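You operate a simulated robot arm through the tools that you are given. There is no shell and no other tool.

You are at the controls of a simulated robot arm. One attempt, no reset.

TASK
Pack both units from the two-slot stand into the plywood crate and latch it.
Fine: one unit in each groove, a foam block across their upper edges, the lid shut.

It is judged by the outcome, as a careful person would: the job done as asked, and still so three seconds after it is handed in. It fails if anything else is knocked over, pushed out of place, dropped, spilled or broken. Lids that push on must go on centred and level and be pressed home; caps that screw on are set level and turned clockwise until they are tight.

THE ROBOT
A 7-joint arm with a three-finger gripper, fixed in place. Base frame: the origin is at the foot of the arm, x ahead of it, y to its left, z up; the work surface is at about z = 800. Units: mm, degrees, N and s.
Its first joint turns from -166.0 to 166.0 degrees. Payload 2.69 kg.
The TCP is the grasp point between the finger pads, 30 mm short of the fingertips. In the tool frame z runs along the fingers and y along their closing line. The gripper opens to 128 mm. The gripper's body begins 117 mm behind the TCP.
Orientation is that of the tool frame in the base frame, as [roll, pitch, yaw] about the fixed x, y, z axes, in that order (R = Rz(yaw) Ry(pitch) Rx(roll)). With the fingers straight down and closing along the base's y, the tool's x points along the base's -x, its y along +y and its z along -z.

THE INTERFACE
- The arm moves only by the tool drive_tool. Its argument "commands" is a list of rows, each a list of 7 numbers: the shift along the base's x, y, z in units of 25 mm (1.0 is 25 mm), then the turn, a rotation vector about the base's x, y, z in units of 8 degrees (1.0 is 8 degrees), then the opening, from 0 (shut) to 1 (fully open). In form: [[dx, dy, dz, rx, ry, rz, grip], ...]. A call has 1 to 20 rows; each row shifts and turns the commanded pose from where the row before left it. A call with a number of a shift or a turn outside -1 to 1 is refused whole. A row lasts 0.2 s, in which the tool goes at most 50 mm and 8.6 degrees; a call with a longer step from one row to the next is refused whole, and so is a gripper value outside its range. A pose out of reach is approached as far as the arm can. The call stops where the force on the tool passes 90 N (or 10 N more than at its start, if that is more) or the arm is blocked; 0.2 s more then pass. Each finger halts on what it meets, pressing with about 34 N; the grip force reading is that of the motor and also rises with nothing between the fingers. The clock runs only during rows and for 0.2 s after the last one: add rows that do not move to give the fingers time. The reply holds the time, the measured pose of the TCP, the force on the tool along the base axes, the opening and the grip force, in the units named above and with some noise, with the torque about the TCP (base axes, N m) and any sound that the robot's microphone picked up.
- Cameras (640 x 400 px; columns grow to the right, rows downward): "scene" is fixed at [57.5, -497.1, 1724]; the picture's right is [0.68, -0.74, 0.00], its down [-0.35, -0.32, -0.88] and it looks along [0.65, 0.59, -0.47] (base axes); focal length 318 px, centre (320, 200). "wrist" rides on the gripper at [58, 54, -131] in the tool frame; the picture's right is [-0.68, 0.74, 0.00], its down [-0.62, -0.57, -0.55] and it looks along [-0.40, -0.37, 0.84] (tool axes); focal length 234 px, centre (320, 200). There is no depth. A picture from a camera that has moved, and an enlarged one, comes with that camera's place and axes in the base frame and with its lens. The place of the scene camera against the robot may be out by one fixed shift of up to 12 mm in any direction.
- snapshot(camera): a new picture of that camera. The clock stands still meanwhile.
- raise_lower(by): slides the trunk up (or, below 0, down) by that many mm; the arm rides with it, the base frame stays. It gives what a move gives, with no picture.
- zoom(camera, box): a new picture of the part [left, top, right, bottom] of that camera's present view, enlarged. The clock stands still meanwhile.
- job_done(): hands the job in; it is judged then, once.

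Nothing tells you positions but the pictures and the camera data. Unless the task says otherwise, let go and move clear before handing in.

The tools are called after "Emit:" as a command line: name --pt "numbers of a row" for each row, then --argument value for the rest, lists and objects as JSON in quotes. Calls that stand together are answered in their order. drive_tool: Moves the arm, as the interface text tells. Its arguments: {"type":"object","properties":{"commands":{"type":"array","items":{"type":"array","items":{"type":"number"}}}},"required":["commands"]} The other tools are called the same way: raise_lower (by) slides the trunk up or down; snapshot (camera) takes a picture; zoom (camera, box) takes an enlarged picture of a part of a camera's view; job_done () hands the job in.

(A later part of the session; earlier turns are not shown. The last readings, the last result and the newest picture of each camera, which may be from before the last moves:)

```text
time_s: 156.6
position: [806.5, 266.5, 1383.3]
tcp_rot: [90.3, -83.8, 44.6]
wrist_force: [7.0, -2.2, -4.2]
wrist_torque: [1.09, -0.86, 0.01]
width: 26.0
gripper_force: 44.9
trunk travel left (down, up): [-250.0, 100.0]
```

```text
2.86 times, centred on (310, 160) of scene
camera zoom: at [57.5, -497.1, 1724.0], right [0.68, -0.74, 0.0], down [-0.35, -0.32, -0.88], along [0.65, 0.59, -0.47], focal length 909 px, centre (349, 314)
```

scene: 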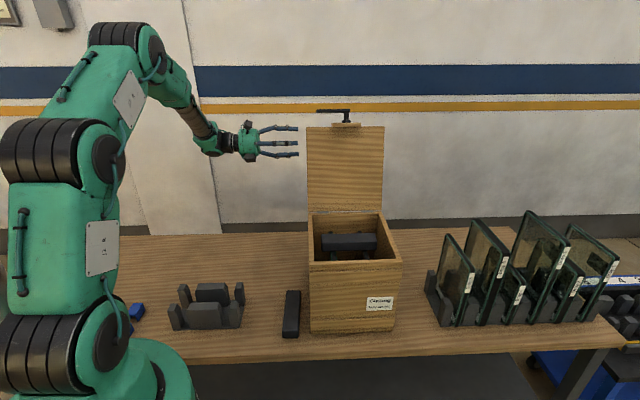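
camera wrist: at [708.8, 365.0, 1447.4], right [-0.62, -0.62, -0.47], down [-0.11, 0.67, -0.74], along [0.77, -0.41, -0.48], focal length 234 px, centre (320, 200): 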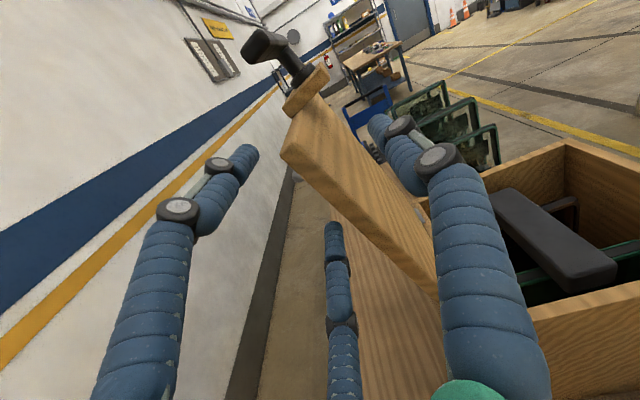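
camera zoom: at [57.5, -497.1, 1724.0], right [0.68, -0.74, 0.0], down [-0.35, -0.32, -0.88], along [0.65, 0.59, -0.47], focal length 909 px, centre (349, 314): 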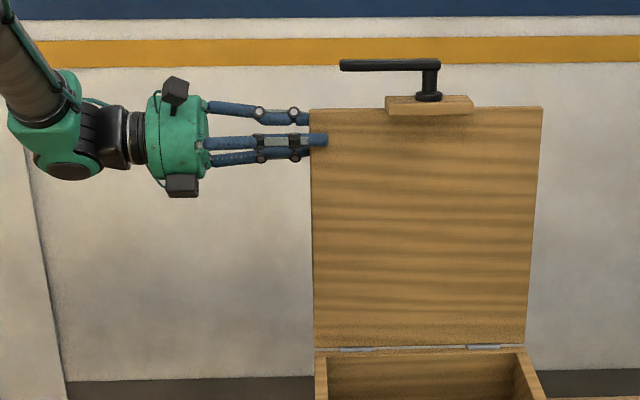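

Emit:
drive_tool --pt "-0.557 -0.557 0.072 0.3536 -0.3536 0 0.15" --pt "-0.563 -0.563 0.02 0.3536 -0.3536 0 0.15" --pt "0 0 0 0 0 0 0.15"

Emit:
drive_tool --pt "-0.56 -0.56 -0.04 0.3536 -0.3536 0 0.15" --pt "-0.557 -0.557 -0.092 0.3536 -0.3536 0 0.15" --pt "0 0 0 0 0 0 0.15"

Emit:
zoom --camera "wrist" --box '[220, 60, 460, 300]'

```text
time_s: 157.4
position: [778.4, 238.5, 1387.3]
tcp_rot: [-90.7, -88.1, -134.4]
wrist_force: [11.9, -5.5, 4.9]
wrist_torque: [0.99, -0.88, 0.06]
width: 26.0
gripper_force: 45.2
trunk travel left (down, up): [-250.0, 100.0]
```

```text
time_s: 158.2
position: [748.9, 209.5, 1384.4]
tcp_rot: [-89.9, -80.2, -135.2]
wrist_force: [1.8, 5.6, 8.5]
wrist_torque: [1.33, -1.0, 0.09]
width: 26.1
gripper_force: 45.0
trunk travel left (down, up): [-250.0, 100.0]
```

```text
1.67 times, centred on (340, 180) of wrist
camera zoom: at [611.9, 259.0, 1432.8], right [-0.43, -0.43, -0.79], down [0.08, 0.86, -0.51], along [0.9, -0.29, -0.33], focal length 390 px, centre (287, 233)
```

zoom: 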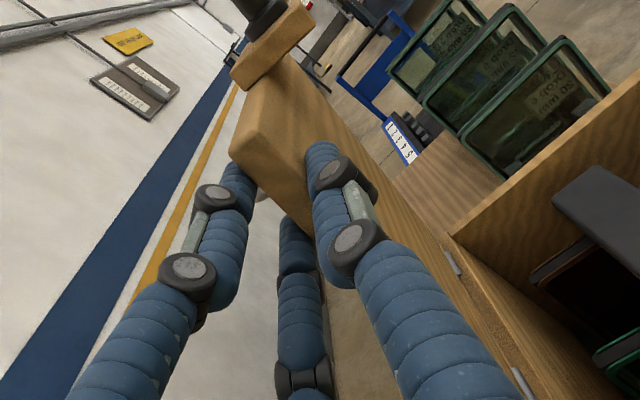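

Forces stay small; the arc estimate is good. Continuing down in steps.

Emit:
drive_tool --pt "-0.5657 -0.5657 -0.148 0.3536 -0.3536 0 0.15" --pt "-0.56 -0.56 -0.208 0.3536 -0.3536 0 0.15" --pt "-0.5487 -0.5487 -0.256 0.3536 -0.3536 0 0.15" --pt "0 0 0 0 0 0 0.15"

Emit:
drive_tool --pt "-0.5317 -0.5317 -0.312 0.3536 -0.3536 0 0.15" --pt "-0.5176 -0.5176 -0.368 0.3536 -0.3536 0 0.15" --pt "-0.4978 -0.4978 -0.412 0.3536 -0.3536 0 0.15" --pt "0 0 0 0 0 0 0.15"

Emit:
snapshot --camera "scene"

Emit:
snapshot --camera "wrist"

```text
time_s: 159.2
position: [707.5, 166.9, 1369.5]
tcp_rot: [-90.3, -68.3, -134.9]
wrist_force: [4.3, 2.3, -3.5]
wrist_torque: [1.02, -1.24, -0.11]
width: 26.3
gripper_force: 44.6
trunk travel left (down, up): [-250.0, 100.0]
```

```text
time_s: 160.2
position: [670.3, 129.4, 1341.0]
tcp_rot: [-90.1, -56.3, -134.9]
wrist_force: [-4.7, 23.6, -11.2]
wrist_torque: [1.8, -0.38, 0.62]
width: 26.4
gripper_force: 44.9
trunk travel left (down, up): [-250.0, 100.0]
```

```text
taken
```

scene: 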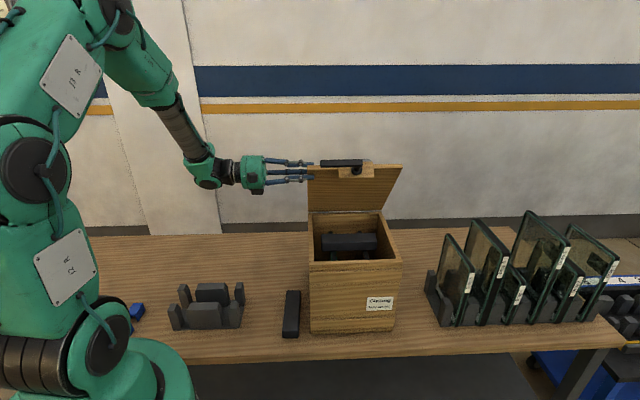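

```text
taken
camera wrist: at [522.3, 169.1, 1360.2], right [-0.17, -0.17, -0.97], down [0.19, 0.96, -0.2], along [0.97, -0.21, -0.13], focal length 234 px, centre (320, 200)
```

wrist: 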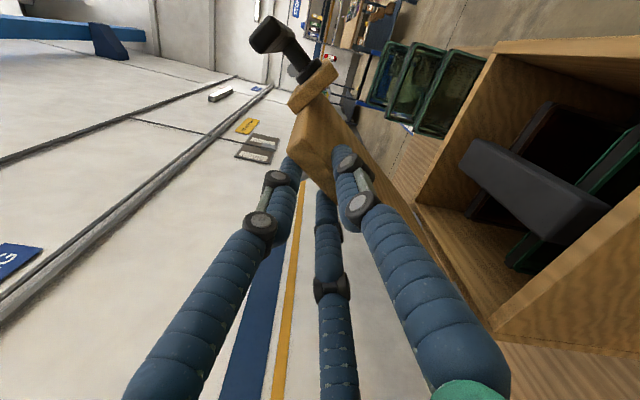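

Emit:
drive_tool --pt "-0.506 -0.422 -0.548 0.3536 -0.3536 0 0.15" --pt "-0.447 -0.447 -0.5 0.3536 -0.3536 0 0.15" --pt "0 0 0 0 0 0 0.15"

Emit:
drive_tool --pt "-0.421 -0.421 -0.548 0.3536 -0.3536 0 0.15" --pt "-0.39 -0.39 -0.584 0.3536 -0.3536 0 0.15" --pt "0 0 0 0 0 0 0.15"

```text
time_s: 161.0
position: [646.2, 106.7, 1315.6]
tcp_rot: [-90.1, -48.1, -135.0]
wrist_force: [12.9, -2.4, 1.6]
wrist_torque: [0.85, -1.45, -0.31]
width: 26.6
gripper_force: 45.6
trunk travel left (down, up): [-250.0, 100.0]
```

```text
time_s: 161.8
position: [626.6, 86.2, 1285.3]
tcp_rot: [-90.3, -40.2, -134.9]
wrist_force: [25.7, -13.2, -3.4]
wrist_torque: [0.75, -1.31, -0.3]
width: 27.0
gripper_force: 44.7
trunk travel left (down, up): [-250.0, 100.0]
```

Emit:
drive_tool --pt "-0.326 -0.41 -0.68 0.3536 -0.3536 0 0.15" --pt "-0.325 -0.325 -0.656 0.3536 -0.3536 0 0.15" --pt "0 0 0 0 0 0 0.15"

Emit:
drive_tool --pt "-0.294 -0.294 -0.692 0.3536 -0.3536 0 0.15" --pt "-0.257 -0.257 -0.716 0.3536 -0.3536 0 0.15" --pt "0 0 0 0 0 0 0.15"

Emit:
snapshot --camera "scene"

Emit:
snapshot --camera "wrist"

```text
time_s: 162.6
position: [609.1, 70.4, 1253.1]
tcp_rot: [-90.3, -32.2, -134.7]
wrist_force: [25.5, 4.5, -6.3]
wrist_torque: [1.28, -0.88, 0.71]
width: 26.7
gripper_force: 44.9
trunk travel left (down, up): [-250.0, 100.0]
```

```text
time_s: 163.4
position: [596.7, 56.9, 1218.6]
tcp_rot: [-90.2, -24.2, -134.9]
wrist_force: [30.0, 17.6, -10.1]
wrist_torque: [1.29, -0.7, 1.01]
width: 27.1
gripper_force: 45.2
trunk travel left (down, up): [-250.0, 100.0]
```

```text
taken
```

scene: 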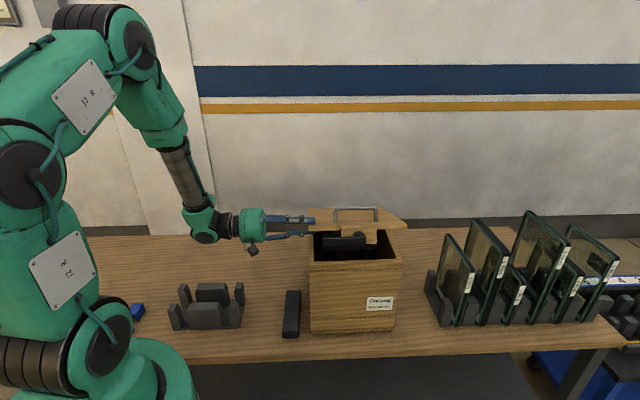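

```text
taken
camera wrist: at [450.3, 97.4, 1194.0], right [0.22, 0.22, -0.95], down [0.17, 0.95, 0.26], along [0.96, -0.22, 0.17], focal length 234 px, centre (320, 200)
```

wrist: 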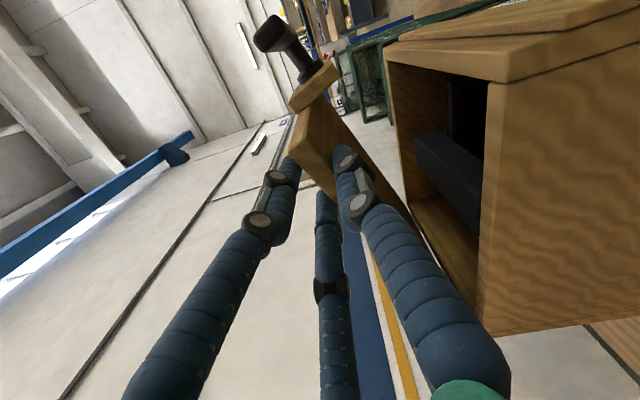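

Emit:
drive_tool --pt "-0.124 -0.124 -0.808 0.3536 -0.3536 0 0.15" --pt "-0.1725 -0.1725 -0.764 0.3536 -0.3536 0 0.15" --pt "0 0 0 0 0 0 0.15"

Emit:
drive_tool --pt "-0.116 -0.116 -0.68 0.309 -0.309 0 0.15" --pt "0 0 0 0 0 0 0.15"

Emit:
zoom --camera "scene" --box '[230, 190, 420, 290]'

Emit:
snapshot --camera "wrist"

```text
time_s: 164.2
position: [588.1, 47.9, 1179.6]
tcp_rot: [-90.1, -16.1, -135.1]
wrist_force: [-7.3, 14.1, 1.1]
wrist_torque: [1.07, -0.92, -0.63]
width: 27.5
gripper_force: 45.1
trunk travel left (down, up): [-250.0, 100.0]
```

```text
time_s: 164.8
position: [584.1, 44.9, 1162.6]
tcp_rot: [-90.1, -12.7, -135.0]
wrist_force: [-11.2, 11.6, 4.7]
wrist_torque: [1.27, -1.06, -0.17]
width: 27.0
gripper_force: 45.3
trunk travel left (down, up): [-250.0, 100.0]
```

```text
3.37 times, centred on (325, 240) of scene
camera zoom: at [57.5, -497.1, 1724.0], right [0.68, -0.74, 0.0], down [-0.35, -0.32, -0.88], along [0.65, 0.59, -0.47], focal length 1072 px, centre (303, 65)
```

zoom: 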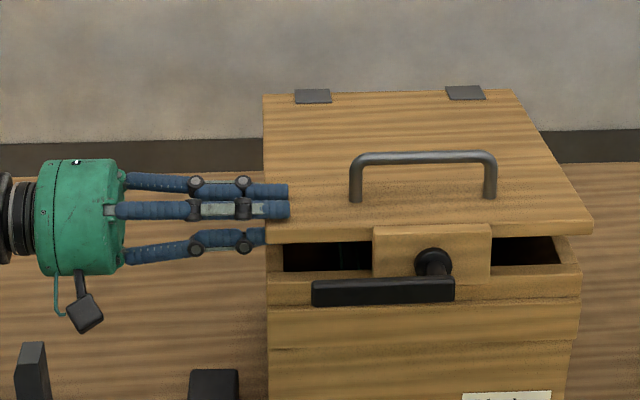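

```text
taken
camera wrist: at [442.5, 89.7, 1123.1], right [0.35, 0.35, -0.87], down [0.13, 0.9, 0.42], along [0.93, -0.26, 0.27], focal length 234 px, centre (320, 200)
```

wrist: 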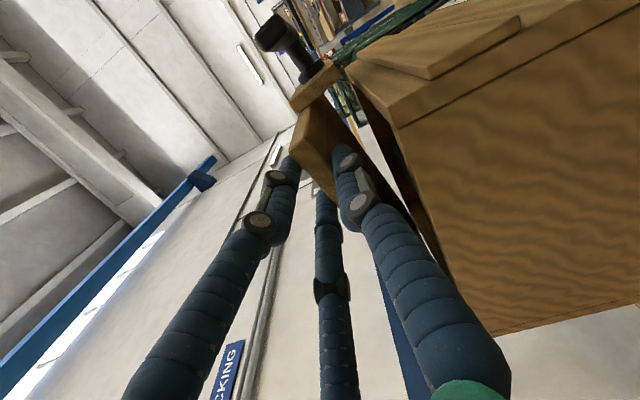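

Emit:
drive_tool --pt "-0.093 -0.037 -0.588 0.265 -0.265 0 0.15" --pt "-0.04 -0.04 -0.4 0.177 -0.177 0 0.15" --pt "0 0 0 0 0 0 0.15"

Emit:
zoom --camera "scene" --box '[230, 190, 420, 290]'

Emit:
zoom --camera "wrist" --box '[260, 60, 460, 230]'

```text
time_s: 165.6
position: [580.8, 41.8, 1137.5]
tcp_rot: [-90.2, -7.7, -135.0]
wrist_force: [-0.4, -3.8, 4.4]
wrist_torque: [1.2, -1.13, -0.39]
width: 27.1
gripper_force: 44.7
trunk travel left (down, up): [-250.0, 100.0]
```

```text
3.37 times, centred on (325, 240) of scene
camera zoom: at [57.5, -497.1, 1724.0], right [0.68, -0.74, 0.0], down [-0.35, -0.32, -0.88], along [0.65, 0.59, -0.47], focal length 1072 px, centre (303, 65)
```

zoom: 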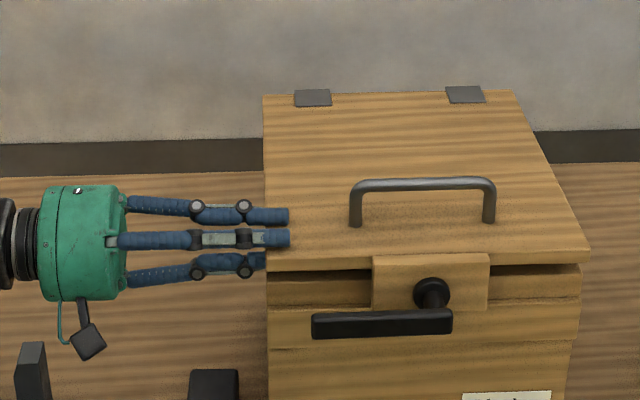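

```text
2.35 times, centred on (360, 145) of wrist
camera zoom: at [442.4, 89.7, 1092.5], right [0.4, 0.41, -0.82], down [0.1, 0.87, 0.48], along [0.91, -0.27, 0.31], focal length 551 px, centre (226, 329)
```

zoom: 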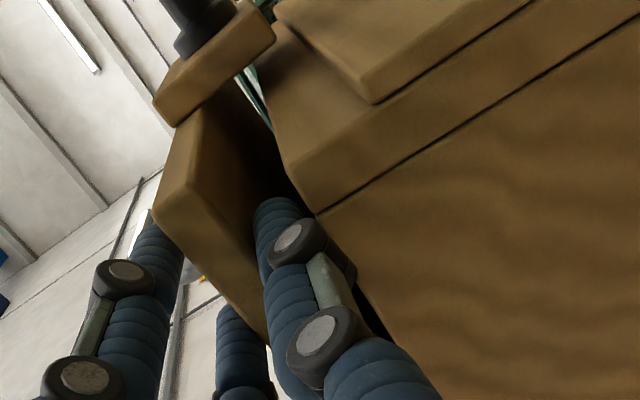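

Emit:
drive_tool --pt "-0.015 -0.015 -0.2 0.09 -0.09 0 0.15" --pt "0 0 0 0 0 0 0.15"

Emit:
drive_tool --pt "-0.015 -0.015 -0.2 0.09 -0.09 0 0.15" --pt "0 0 0 0 0 0 0.15"

Emit:
zoom --camera "wrist" --box '[260, 60, 460, 230]'

```text
time_s: 166.2
position: [580.7, 42.2, 1134.4]
tcp_rot: [-90.0, -6.5, -135.0]
wrist_force: [6.6, -14.1, 22.2]
wrist_torque: [0.5, -0.72, -0.5]
width: 27.0
gripper_force: 45.0
trunk travel left (down, up): [-250.0, 100.0]
```

```text
time_s: 166.8
position: [581.0, 42.5, 1133.5]
tcp_rot: [-89.6, -5.2, -135.1]
wrist_force: [11.7, -22.3, 79.8]
wrist_torque: [1.02, -0.46, -0.92]
width: 25.9
gripper_force: 45.3
trunk travel left (down, up): [-250.0, 100.0]
```

```text
2.35 times, centred on (360, 145) of wrist
camera zoom: at [443.6, 90.5, 1084.7], right [0.43, 0.43, -0.79], down [0.08, 0.86, 0.5], along [0.9, -0.28, 0.34], focal length 551 px, centre (226, 329)
```

zoom: 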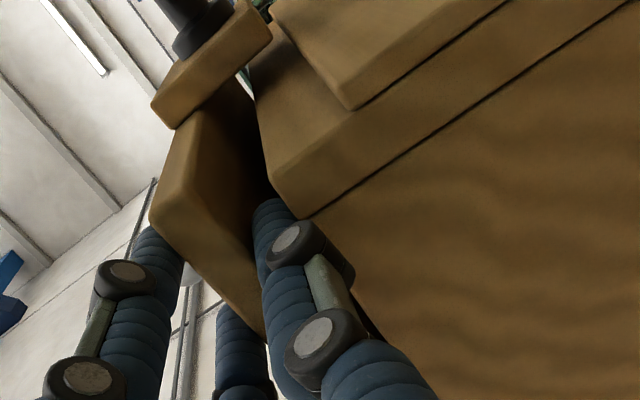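

The finger under the lid has met the crate's rim, with the lid open only about 6°. I'll back up slightly, loosen the grip so the lid rests on that finger, and check.

Emit:
drive_tool --pt "0 0 0.2 0 0 0 0.15" --pt "0 0 0 0 0 0 0.24" --pt "0 0 0 0 0 0 0.26" --pt "0 0 0 0 0 0 0.26"

Emit:
zoom --camera "wrist" --box '[260, 60, 460, 230]'

Emit:
zoom --camera "scene" --box '[280, 225, 410, 300]'

```text
time_s: 167.8
position: [581.5, 41.6, 1134.5]
tcp_rot: [-90.1, -5.5, -134.9]
wrist_force: [22.1, -8.9, 50.1]
wrist_torque: [0.26, -1.14, 0.79]
width: 26.8
gripper_force: 0.1
trunk travel left (down, up): [-250.0, 100.0]
```

```text
2.35 times, centred on (360, 145) of wrist
camera zoom: at [443.0, 90.2, 1086.4], right [0.43, 0.43, -0.8], down [0.08, 0.86, 0.5], along [0.9, -0.28, 0.33], focal length 551 px, centre (226, 329)
```

zoom: 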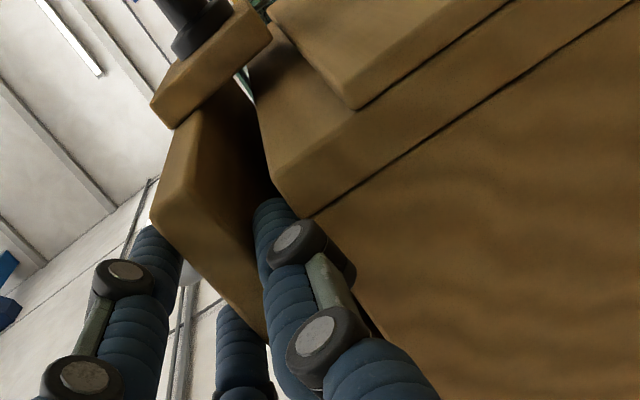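

```text
4.92 times, centred on (345, 262) of scene
camera zoom: at [57.5, -497.1, 1724.0], right [0.68, -0.74, 0.0], down [-0.35, -0.32, -0.88], along [0.65, 0.59, -0.47], focal length 1567 px, centre (197, -108)
```

zoom: 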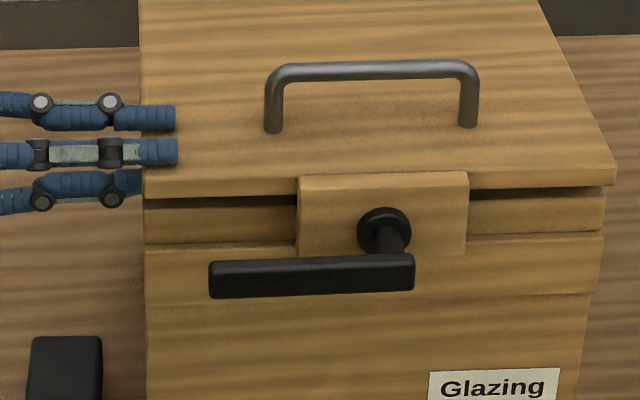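

The lid's front edge is only about 13 mm above closed. I'll ease the pressure and withdraw the fingers sideways to let it settle.

Emit:
drive_tool --pt "0 0 0.12 0 0 0 0.26" --pt "0 0 0.08 0 0 0 0.28" --pt "0 0 0 0 0 0 0.28"

```text
time_s: 168.6
position: [579.0, 42.3, 1136.4]
tcp_rot: [-90.3, -5.8, -135.0]
wrist_force: [6.1, 1.3, 5.2]
wrist_torque: [0.1, -0.08, 0.16]
width: 32.9
gripper_force: 0.0
trunk travel left (down, up): [-250.0, 100.0]
```

Emit:
drive_tool --pt "-0.2 0.2 0 0 0 0 0.28" --pt "-0.2 0.2 0 0 0 0 0.28" --pt "-0.2 0.2 0 0 0 0 0.28" --pt "-0.2 0.2 0 0 0 0 0.28" --pt "-0.3 0.3 0 0 0 0 0.28" --pt "-0.5 0.5 0 0 0 0 0.28" --pt "-0.5 0.5 0 0 0 0 0.28" --pt "0 0 0 0 0 0 0.28"

Emit:
zoom --camera "scene" --box '[280, 225, 410, 300]'

Emit:
snapshot --camera "scene"

```text
time_s: 170.4
position: [528.7, 95.6, 1138.8]
tcp_rot: [-90.0, -5.6, -135.0]
wrist_force: [0.3, -0.4, 0.3]
wrist_torque: [-0.03, -0.04, 0.02]
width: 35.8
gripper_force: 0.0
trunk travel left (down, up): [-250.0, 100.0]
```

```text
4.92 times, centred on (345, 262) of scene
camera zoom: at [57.5, -497.1, 1724.0], right [0.68, -0.74, 0.0], down [-0.35, -0.32, -0.88], along [0.65, 0.59, -0.47], focal length 1567 px, centre (197, -108)
```

zoom: 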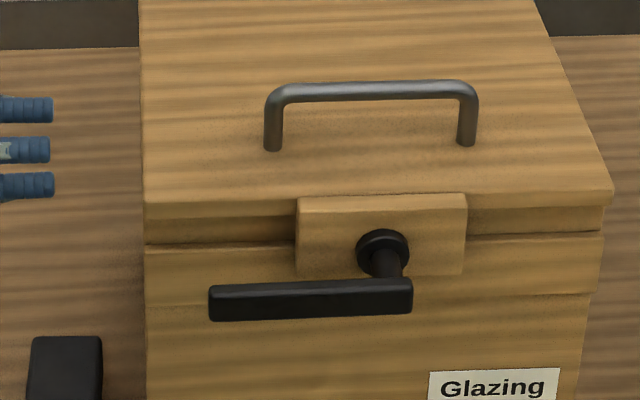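

```text
taken
```

scene: 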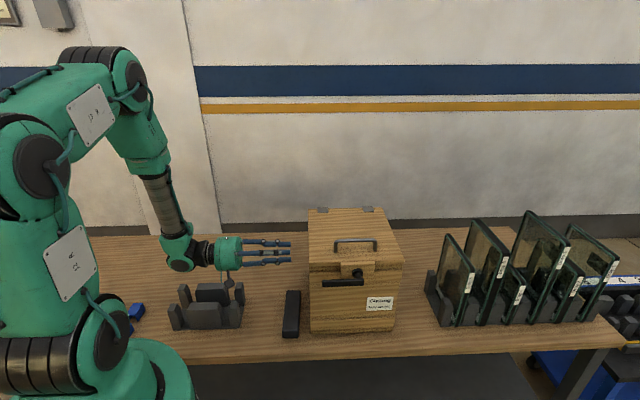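

The lid is fully down, matching its original closed position. Next is the latch: I'll rise, turn the tool back to pointing down, and return to the front-facing pose.

Emit:
drive_tool --pt "-0.6 0.6 0.6 0.25 -0.25 0 0.28" --pt "-0.6 0.6 0.8 0.245 -0.245 0 0.2" --pt "0 0 0.9 0 0 0 0.1" --pt "0 0 0.9 0 0 0 0" --pt "0 0 0.9 0 0 0 0" --pt "0 0 0.9 0 0 0 0" --pt "0 0 0.9 0 0 0 0" --pt "0 0 0.9 0 0 0 0" --pt "0 0 0 0.723 0.723 0 0" --pt "0 0 0 0.723 0.723 0 0" --pt "0 0 0 0.723 0.723 0 0" --pt "0 0 0 0.723 0.723 0 0" --pt "0 0 0 0.723 0.723 0 0" --pt "0 0 0 0.723 0.723 0 0" --pt "0 0 0 0.723 0.723 0 0" --pt "0 0 0 0.723 0.723 0 0" --pt "0 0 0 0.723 0.723 0 0" --pt "0 0 0 0.723 0.723 0 0" --pt "0 0 0 0.723 0.723 0 0" --pt "0 0 0 0 0 0 0"

Emit:
snapshot --camera "scene"

```text
time_s: 174.6
position: [498.4, 125.2, 1307.4]
tcp_rot: [180.0, 0.1, -135.0]
wrist_force: [-0.8, 0.4, -1.1]
wrist_torque: [0.02, 0.04, 0.01]
width: 2.3
gripper_force: 31.1
trunk travel left (down, up): [-250.0, 100.0]
```

```text
taken
```

scene: 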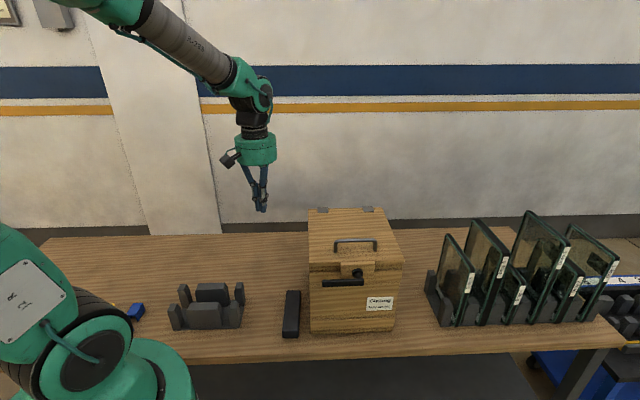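

Emit:
drive_tool --pt "0.103 -0.932 -0.108 0 0 -0.865 0" --pt "0.103 -0.932 -0.108 0 0 -0.865 0" --pt "0.103 -0.932 -0.108 0 0 -0.865 0" --pt "0.103 -0.932 -0.108 0 0 -0.865 0" --pt "0.103 -0.932 -0.108 0 0 -0.865 0" --pt "0.103 -0.932 -0.108 0 0 -0.865 0" --pt "0.103 -0.932 -0.108 0 0 -0.865 0" --pt "0.103 -0.932 -0.108 0 0 -0.865 0" --pt "0.103 -0.932 -0.108 0 0 -0.865 0" --pt "0.103 -0.932 -0.108 0 0 -0.865 0" --pt "0.103 -0.932 -0.108 0 0 -0.865 0" --pt "0.103 -0.932 -0.108 0 0 -0.865 0" --pt "0.103 -0.932 -0.108 0 0 -0.865 0" --pt "0 0 0 0 0 0 0"

Emit:
drive_tool --pt "0 0 0 0.723 -0.723 0 0" --pt "0 0 0 0.723 -0.723 0 0" --pt "0 0 0 0.723 -0.723 0 0" --pt "0 0 0 0.723 -0.723 0 0" --pt "0 0 0 0.723 -0.723 0 0" --pt "0 0 0 0.723 -0.723 0 0" --pt "0 0 0 0.723 -0.723 0 0" --pt "0 0 0 0.723 -0.723 0 0" --pt "0 0 0 0.723 -0.723 0 0" --pt "0 0 0 0.723 -0.723 0 0" --pt "0 0 0 0.723 -0.723 0 0" --pt "0 0 0 0 0 0 0"

Emit:
snapshot --camera "wrist"

```text
time_s: 177.6
position: [530.5, -178.3, 1273.0]
tcp_rot: [180.0, 0.0, 135.0]
wrist_force: [0.4, 0.1, 0.4]
wrist_torque: [-0.02, 0.0, 0.0]
width: 2.1
gripper_force: 31.4
trunk travel left (down, up): [-250.0, 100.0]
```

```text
time_s: 180.2
position: [532.0, -178.6, 1273.5]
tcp_rot: [90.0, 0.1, 134.9]
wrist_force: [1.1, -0.5, 0.0]
wrist_torque: [0.02, -0.02, 0.02]
width: 2.4
gripper_force: 31.3
trunk travel left (down, up): [-250.0, 100.0]
```

```text
taken
camera wrist: at [397.9, -228.9, 1326.6], right [0.48, -0.48, 0.74], down [0.05, -0.82, -0.57], along [0.88, 0.31, -0.37], focal length 234 px, centre (320, 200)
```

wrist: 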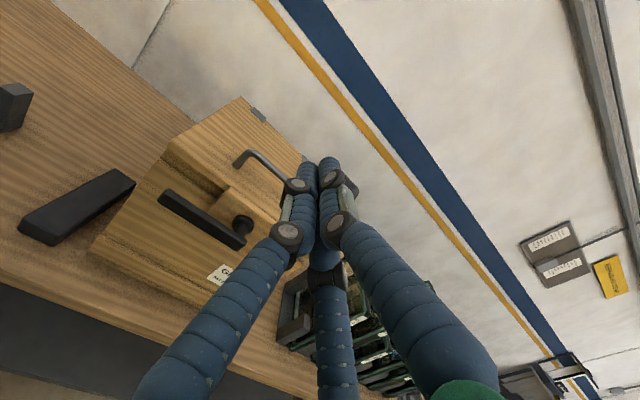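

The lever is horizontal to the left of its hub. I'll place the closed fingertips just above its outer half.

Emit:
drive_tool --pt "-0.261 0.261 -0.82 0 0 0 0" --pt "-0.261 0.261 -0.82 0 0 0 0" --pt "-0.261 0.261 -0.82 0 0 0 0" --pt "-0.261 0.261 -0.82 0 0 0 0" --pt "-0.261 0.261 -0.82 0 0 0 0" --pt "-0.261 0.261 -0.82 0 0 0 0" --pt "0.615 0.615 0 0 0 0 0" --pt "0.615 0.615 0 0 0 0 0" --pt "0.615 0.615 0 0 0 0 0" --pt "0.615 0.615 0 0 0 0 0" --pt "0 0 0 0 0 0 0"

Emit:
snapshot --camera "wrist"

Emit:
zoom --camera "wrist" --box '[200, 60, 480, 260]'

```text
time_s: 182.6
position: [555.1, -77.2, 1148.1]
tcp_rot: [90.1, 0.1, 135.1]
wrist_force: [0.6, 0.3, -0.9]
wrist_torque: [-0.04, 0.0, -0.03]
width: 2.2
gripper_force: 31.3
trunk travel left (down, up): [-250.0, 100.0]
```

```text
taken
camera wrist: at [420.2, -128.2, 1202.3], right [0.48, -0.48, 0.74], down [0.05, -0.82, -0.56], along [0.88, 0.3, -0.37], focal length 234 px, centre (320, 200)
```

wrist: 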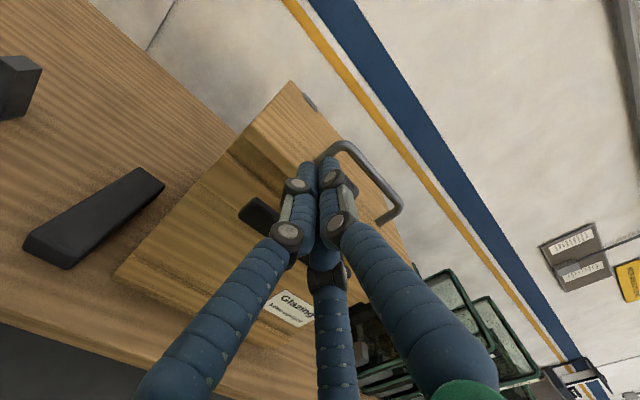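

```text
2.00 times, centred on (340, 160) of wrist
camera zoom: at [420.2, -128.2, 1202.3], right [0.48, -0.48, 0.74], down [0.05, -0.82, -0.56], along [0.88, 0.3, -0.37], focal length 468 px, centre (280, 280)
```

zoom: 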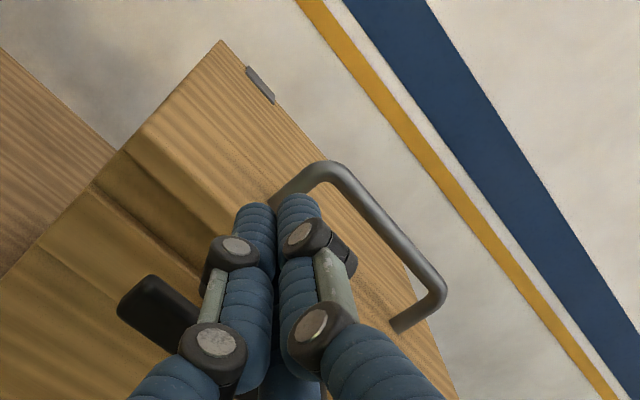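

Emit:
drive_tool --pt "0 0 -0.64 0 0 0 0" --pt "0 0 -0.64 0 0 0 0" --pt "-0.071 0.071 -0.856 0 0 0 0" --pt "0 0 0 0 0 0 0"

Emit:
zoom --camera "wrist" --box '[200, 60, 480, 260]'

```text
time_s: 183.6
position: [552.8, -75.2, 1094.3]
tcp_rot: [90.0, -0.1, 135.1]
wrist_force: [-0.3, 0.5, 0.1]
wrist_torque: [-0.03, -0.05, 0.06]
width: 2.1
gripper_force: 31.8
trunk travel left (down, up): [-250.0, 100.0]
```

```text
2.00 times, centred on (340, 160) of wrist
camera zoom: at [418.9, -125.9, 1148.3], right [0.48, -0.48, 0.74], down [0.05, -0.82, -0.56], along [0.88, 0.3, -0.37], focal length 468 px, centre (280, 280)
```

zoom: 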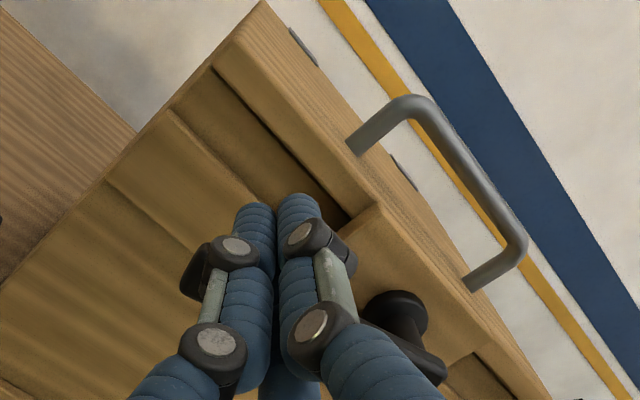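

Emit:
drive_tool --pt "0.09 -0.09 -0.852 0 0 0 0" --pt "0.243 -0.243 -0.792 0 0 0 0" --pt "0 0 0 0 0 0 0"

Emit:
zoom --camera "wrist" --box '[200, 60, 480, 260]'

```text
time_s: 184.4
position: [561.3, -84.1, 1053.5]
tcp_rot: [90.2, -0.1, 135.1]
wrist_force: [-0.2, -0.7, 0.4]
wrist_torque: [0.01, -0.02, 0.04]
width: 2.1
gripper_force: 31.3
trunk travel left (down, up): [-250.0, 100.0]
```

```text
2.00 times, centred on (340, 160) of wrist
camera zoom: at [426.6, -134.6, 1108.0], right [0.48, -0.48, 0.74], down [0.05, -0.82, -0.56], along [0.88, 0.3, -0.37], focal length 468 px, centre (280, 280)
```

zoom: 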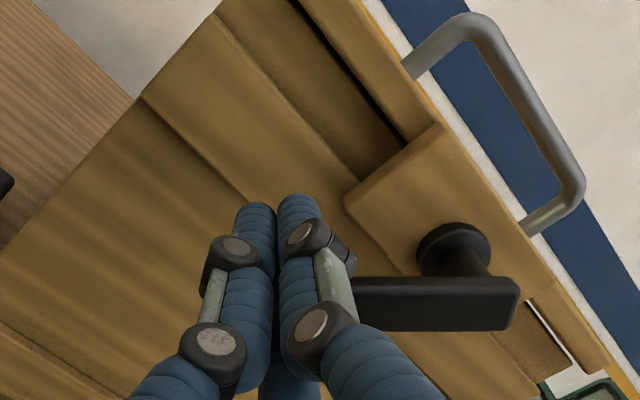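

Emit:
zoom --camera "wrist" --box '[400, 160, 520, 260]'

Emit:
zoom --camera "scene" --box '[290, 200, 420, 300]'

Emit:
zoom --camera "wrist" --box '[250, 60, 400, 170]'

```text
4.00 times, centred on (460, 210) of wrist
camera zoom: at [426.6, -134.6, 1108.0], right [0.48, -0.48, 0.74], down [0.05, -0.82, -0.56], along [0.88, 0.3, -0.37], focal length 937 px, centre (-240, 160)
```

zoom: 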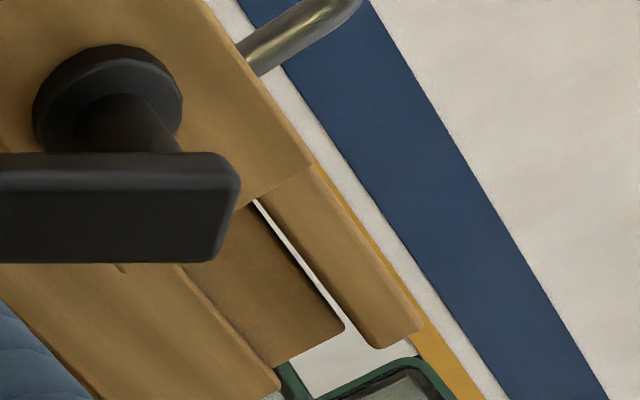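

```text
4.00 times, centred on (355, 250) of scene
camera zoom: at [57.5, -497.1, 1724.0], right [0.68, -0.74, 0.0], down [-0.35, -0.32, -0.88], along [0.65, 0.59, -0.47], focal length 1273 px, centre (180, 0)
```

zoom: 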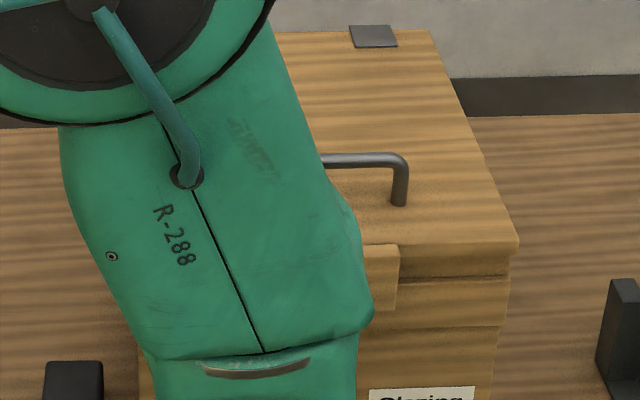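

```text
3.64 times, centred on (325, 115) of wrist
camera zoom: at [426.6, -134.6, 1108.0], right [0.48, -0.48, 0.74], down [0.05, -0.82, -0.56], along [0.88, 0.3, -0.37], focal length 852 px, centre (302, 509)
```

zoom: 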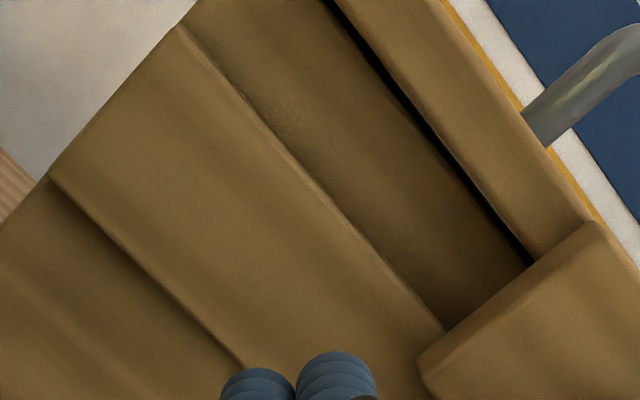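

There is only a hairline gap at the lid's front. I'll continue turning the lever down and feel whether the latch engages.

Emit:
drive_tool --pt "0.379 -0.379 -0.672 0 0 0 0" --pt "0.489 -0.489 -0.512 0 0 0 0" --pt "0 0 0 0 0 0 0"

Emit:
zoom --camera "wrist" --box '[220, 30, 480, 230]'

```text
time_s: 185.2
position: [583.3, -107.0, 1025.2]
tcp_rot: [90.2, 0.0, 135.0]
wrist_force: [0.6, -0.4, -0.7]
wrist_torque: [0.03, -0.02, 0.02]
width: 2.1
gripper_force: 31.5
trunk travel left (down, up): [-250.0, 100.0]
```

```text
2.00 times, centred on (350, 130) of wrist
camera zoom: at [449.1, -156.9, 1079.3], right [0.48, -0.48, 0.74], down [0.05, -0.82, -0.56], along [0.88, 0.3, -0.37], focal length 468 px, centre (260, 340)
```

zoom: 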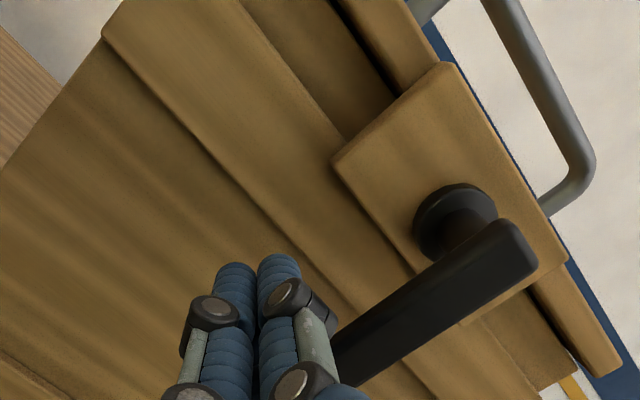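

Emit:
drive_tool --pt "0.3 -0.3 -0.25 0 0 0 0" --pt "0.23 -0.23 -0.15 0 0 0 0" --pt "0 0 0 0 0 0 0"

Emit:
zoom --camera "wrist" --box '[220, 30, 480, 230]'

```text
time_s: 186.0
position: [595.9, -116.9, 1015.4]
tcp_rot: [90.1, 0.0, 135.1]
wrist_force: [-9.3, 7.4, 0.8]
wrist_torque: [0.04, 0.01, 0.11]
width: 2.4
gripper_force: 31.8
trunk travel left (down, up): [-250.0, 100.0]
```

```text
2.00 times, centred on (350, 130) of wrist
camera zoom: at [461.0, -167.6, 1069.2], right [0.48, -0.48, 0.74], down [0.05, -0.82, -0.56], along [0.88, 0.31, -0.37], focal length 468 px, centre (260, 340)
```

zoom: 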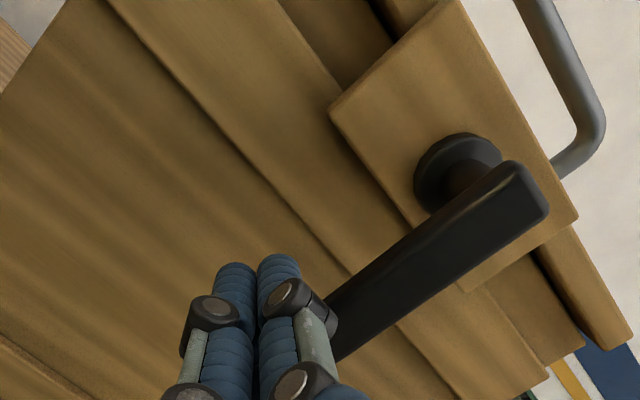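

Emit:
drive_tool --pt "0.06 -0.06 0 0 0 0 0" --pt "0 0 0 0 0 0 0"

Emit:
drive_tool --pt "0.06 -0.06 0 0 0 0 0" --pt "0 0 0 0 0 0 0"

```text
time_s: 186.6
position: [595.2, -117.5, 1015.4]
tcp_rot: [90.2, 0.1, 135.0]
wrist_force: [-17.1, 21.1, 3.7]
wrist_torque: [0.2, -0.1, 0.33]
width: 2.3
gripper_force: 31.9
trunk travel left (down, up): [-250.0, 100.0]
```

```text
time_s: 187.2
position: [596.6, -117.9, 1015.1]
tcp_rot: [90.1, 0.0, 135.1]
wrist_force: [-29.3, 34.6, -1.6]
wrist_torque: [0.22, 0.06, 0.59]
width: 2.0
gripper_force: 31.6
trunk travel left (down, up): [-250.0, 100.0]
```

The lever is hard against its stop, back in its original position. I'll back off and retreat, then check from the scene camera.

Emit:
drive_tool --pt "-0.3 0.3 0 0 0 0 0" --pt "-0.3 0.3 0 0 0 0 0" --pt "-0.6 -0.6 0 0 0 0 0" --pt "-0.7 -0.7 0 0 0 0 0" --pt "-0.7 -0.7 0 0 0 0 0" --pt "-0.7 -0.7 0 0 0 0 0" --pt "-0.7 -0.7 0.5 0 0 0 0" --pt "0 0 0.9 0 0 0 0" --pt "0 0 0.9 0 0 0 0" --pt "0 0 0.9 0 0 0 0" --pt "0 0 0.9 0 0 0 0" --pt "0 0 0.9 0 0 0 0" --pt "0 0 0.9 0 0 0 0" --pt "0 0 0.9 0 0 0 0" --pt "0 0 0.9 0 0 0 0" --pt "0 0 0 0 0 0 0"

Emit:
snapshot --camera "scene"

Emit:
snapshot --camera "wrist"

```text
time_s: 190.6
position: [499.3, -191.6, 1208.1]
tcp_rot: [90.1, 0.1, 135.1]
wrist_force: [-0.1, 0.9, -0.4]
wrist_torque: [0.01, 0.0, -0.03]
width: 1.9
gripper_force: 31.1
trunk travel left (down, up): [-250.0, 100.0]
```

```text
taken
```

scene: 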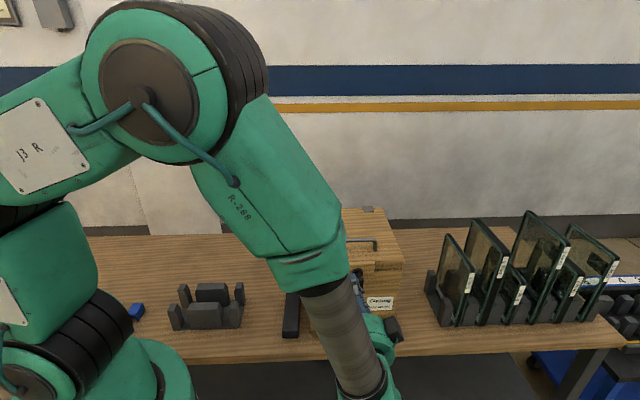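

```text
taken
camera wrist: at [364.7, -241.6, 1262.2], right [0.48, -0.48, 0.74], down [0.05, -0.82, -0.56], along [0.88, 0.3, -0.37], focal length 234 px, centre (320, 200)
```

wrist: 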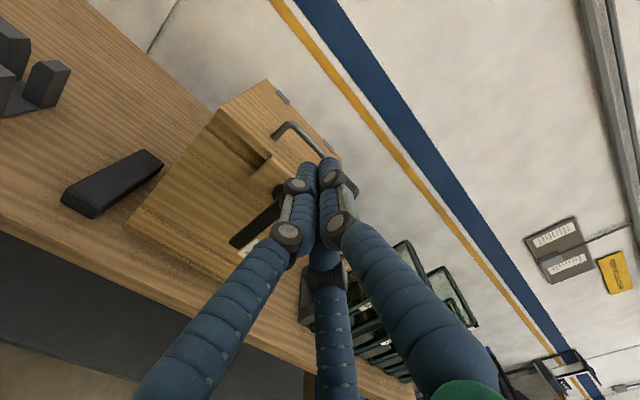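

Emit:
drive_tool --pt "0 0 0.9 0 0 0 0" --pt "0 0 0.9 0 0 0 0" --pt "0 0 0.9 0 0 0 0" --pt "0 0 0 -0.723 0.723 0 0" --pt "0 0 0 -0.723 0.723 0 0" --pt "0 0 0 -0.723 0.723 0 0" --pt "0 0 0 -0.723 0.723 0 0" --pt "0 0 0 -0.723 0.723 0 0" --pt "0 0 0 -0.723 0.723 0 0" --pt "0 0 0 -0.723 0.723 0 0" --pt "0 0 0 -0.723 0.723 0 0" --pt "0 0 0 -0.723 0.723 0 0" --pt "0 0 0 -0.723 0.723 0 0" --pt "0 0 0 -0.723 0.723 0 0" --pt "0 0 0 0 0 0 0"

Emit:
zoom --camera "scene" --box '[300, 230, 400, 300]'

Emit:
snapshot --camera "scene"

```text
time_s: 193.8
position: [498.7, -191.9, 1275.9]
tcp_rot: [-180.0, 0.0, 135.1]
wrist_force: [-0.3, 0.5, -0.1]
wrist_torque: [-0.04, 0.04, -0.03]
width: 1.9
gripper_force: 30.9
trunk travel left (down, up): [-250.0, 100.0]
```

```text
5.71 times, centred on (350, 265) of scene
camera zoom: at [57.5, -497.1, 1724.0], right [0.68, -0.74, 0.0], down [-0.35, -0.32, -0.88], along [0.65, 0.59, -0.47], focal length 1818 px, centre (149, -171)
```

zoom: 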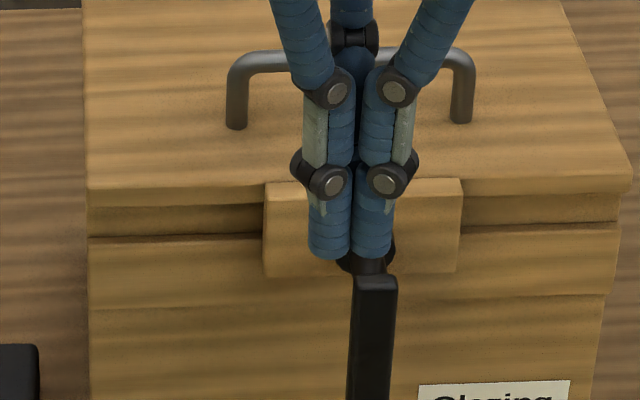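

```text
taken
```

scene: 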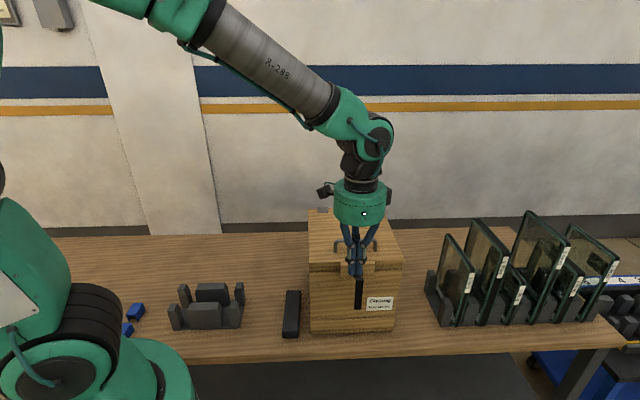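

The lid, block and lever look exactly as at the start, latched. I'll confirm with a gentle lift test at the handle.

Emit:
drive_tool --pt "0.877 0.6156 0 0 0 0 0.3" --pt "0.877 0.6156 0 0 0 0 0.6" --pt "0.877 0.6156 0 0 0 0 0.6" --pt "0.877 0.6156 0 0 0 0 0.6" --pt "0.877 0.6156 0 0 0 0 0.6" --pt "0.877 0.6156 0 0 0 0 0.6" --pt "0.877 0.6156 0 0 0 0 0.6" --pt "0.877 0.6156 0 0 0 0 0.6" --pt "0.877 0.6156 0 0 0 0 0.6" --pt "0 0 -0.8 0 0 0 0.6" --pt "0 0 -0.9 0 0 0 0.6" --pt "0 0 -0.9 0 0 0 0.6" --pt "0 0 -0.9 0 0 0 0.6" --pt "0 0 -0.9 0 0 0 0.6" --pt "0 0 -0.2 0 0 0 0.6" --pt "0 0 0 0 0 0 0.6"

Emit:
snapshot --camera "wrist"

Emit:
zoom --camera "scene" --box '[300, 200, 410, 320]'

```text
time_s: 197.2
position: [695.6, -54.0, 1159.7]
tcp_rot: [180.0, 0.0, 135.1]
wrist_force: [-0.5, 0.3, 0.3]
wrist_torque: [0.03, -0.04, 0.0]
width: 76.5
gripper_force: 0.0
trunk travel left (down, up): [-250.0, 100.0]
```

```text
taken
camera wrist: at [691.6, 26.6, 1290.5], right [1.0, 0.04, 0.0], down [0.04, -0.84, 0.55], along [0.02, -0.55, -0.84], focal length 234 px, centre (320, 200)
```

wrist: 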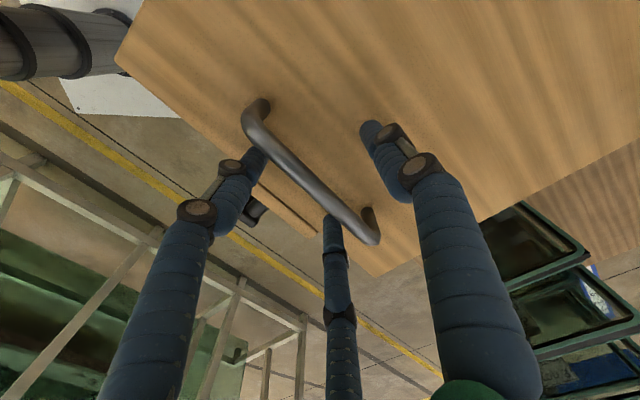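

```text
3.33 times, centred on (355, 260) of scene
camera zoom: at [57.5, -497.1, 1724.0], right [0.68, -0.74, 0.0], down [-0.35, -0.32, -0.88], along [0.65, 0.59, -0.47], focal length 1061 px, centre (203, 0)
```

zoom: 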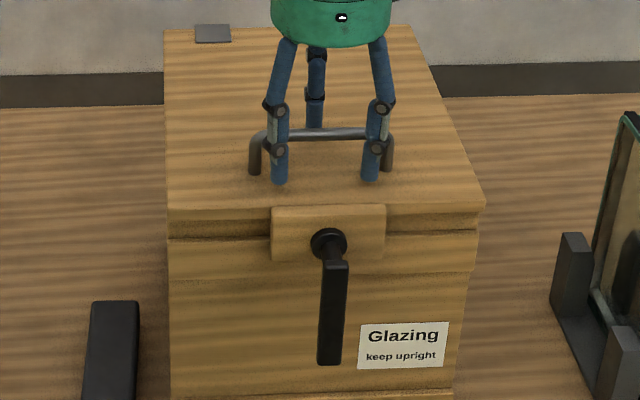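

Emit:
drive_tool --pt "0 0 0 0 0 0 0.3" --pt "0 0 0 0 0 0 0" --pt "0 0 0 0 0 0 0" --pt "0 0 0 0 0 0 0"

Emit:
drive_tool --pt "0 0 0.1 0 0 0 0" --pt "0 0 0.1 0 0 0 0" --pt "0 0 0 0 0 0 0"

Emit:
drive_tool --pt "0.02 0.02 0.1 0 0 0 0" --pt "0.02 0.02 0.06 0 0 0 0" --pt "0 0 0 0 0 0 0"

Emit:
zoom --camera "scene" --box '[300, 230, 400, 300]'

```text
time_s: 198.2
position: [692.8, -56.7, 1158.6]
tcp_rot: [180.0, -0.1, 135.1]
wrist_force: [-18.4, -35.4, -3.0]
wrist_torque: [0.1, 0.05, -0.05]
width: 18.8
gripper_force: 43.3
trunk travel left (down, up): [-250.0, 100.0]
```

```text
time_s: 199.0
position: [695.2, -55.7, 1164.1]
tcp_rot: [179.9, -0.2, 135.1]
wrist_force: [-20.5, -32.6, -8.8]
wrist_torque: [0.02, -0.12, -0.06]
width: 18.7
gripper_force: 43.7
trunk travel left (down, up): [-250.0, 100.0]
```

```text
time_s: 199.8
position: [693.9, -55.7, 1165.4]
tcp_rot: [-179.9, -0.4, 135.0]
wrist_force: [-26.4, -44.2, -55.2]
wrist_torque: [-0.09, -0.08, -0.02]
width: 18.9
gripper_force: 44.2
trunk travel left (down, up): [-250.0, 100.0]
```

```text
5.71 times, centred on (350, 265) of scene
camera zoom: at [57.5, -497.1, 1724.0], right [0.68, -0.74, 0.0], down [-0.35, -0.32, -0.88], along [0.65, 0.59, -0.47], focal length 1818 px, centre (149, -171)
```

zoom: 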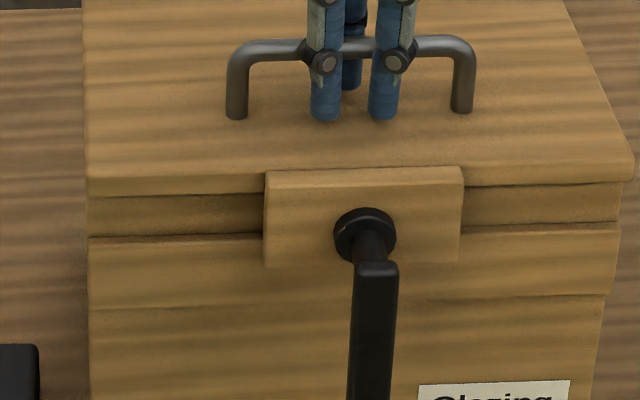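

The latch holds: the lid stops after the same few millimetres of play as at the start. I'll lower it and let go.

Emit:
drive_tool --pt "-0.06 -0.06 -0.12 0 0 0 0" --pt "-0.06 -0.06 -0.12 0 0 0 0" --pt "0 0 0 0 0 0 0"

Emit:
drive_tool --pt "0 0 0 0 0 0 0.3" --pt "0 0 0 0 0 0 0.6" --pt "0 0 0 0 0 0 0.6" --pt "0 0 0.5 0 0 0 0.6" --pt "0 0 0.9 0 0 0 0.6" --pt "0 0 0.9 0 0 0 0.6" --pt "0 0 0.9 0 0 0 0.6" --pt "0 0 0.9 0 0 0 0.6" --pt "0 0 0 0 0 0 0.6"

Emit:
zoom --camera "scene" --box '[290, 195, 420, 345]'

```text
time_s: 200.6
position: [694.6, -55.1, 1165.3]
tcp_rot: [179.8, 0.1, 135.1]
wrist_force: [-24.9, -11.3, -11.0]
wrist_torque: [0.97, 0.92, -0.05]
width: 19.0
gripper_force: 43.6
trunk travel left (down, up): [-250.0, 100.0]
```

```text
time_s: 202.6
position: [695.3, -54.9, 1267.6]
tcp_rot: [179.9, 0.0, 135.1]
wrist_force: [-1.0, -0.4, -0.5]
wrist_torque: [0.01, -0.01, 0.0]
width: 76.7
gripper_force: 0.0
trunk travel left (down, up): [-250.0, 100.0]
```

```text
2.67 times, centred on (355, 270) of scene
camera zoom: at [57.5, -497.1, 1724.0], right [0.68, -0.74, 0.0], down [-0.35, -0.32, -0.88], along [0.65, 0.59, -0.47], focal length 849 px, centre (227, 13)
```

zoom: 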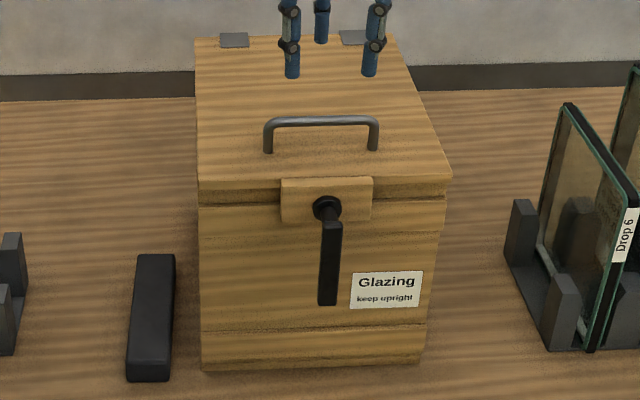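

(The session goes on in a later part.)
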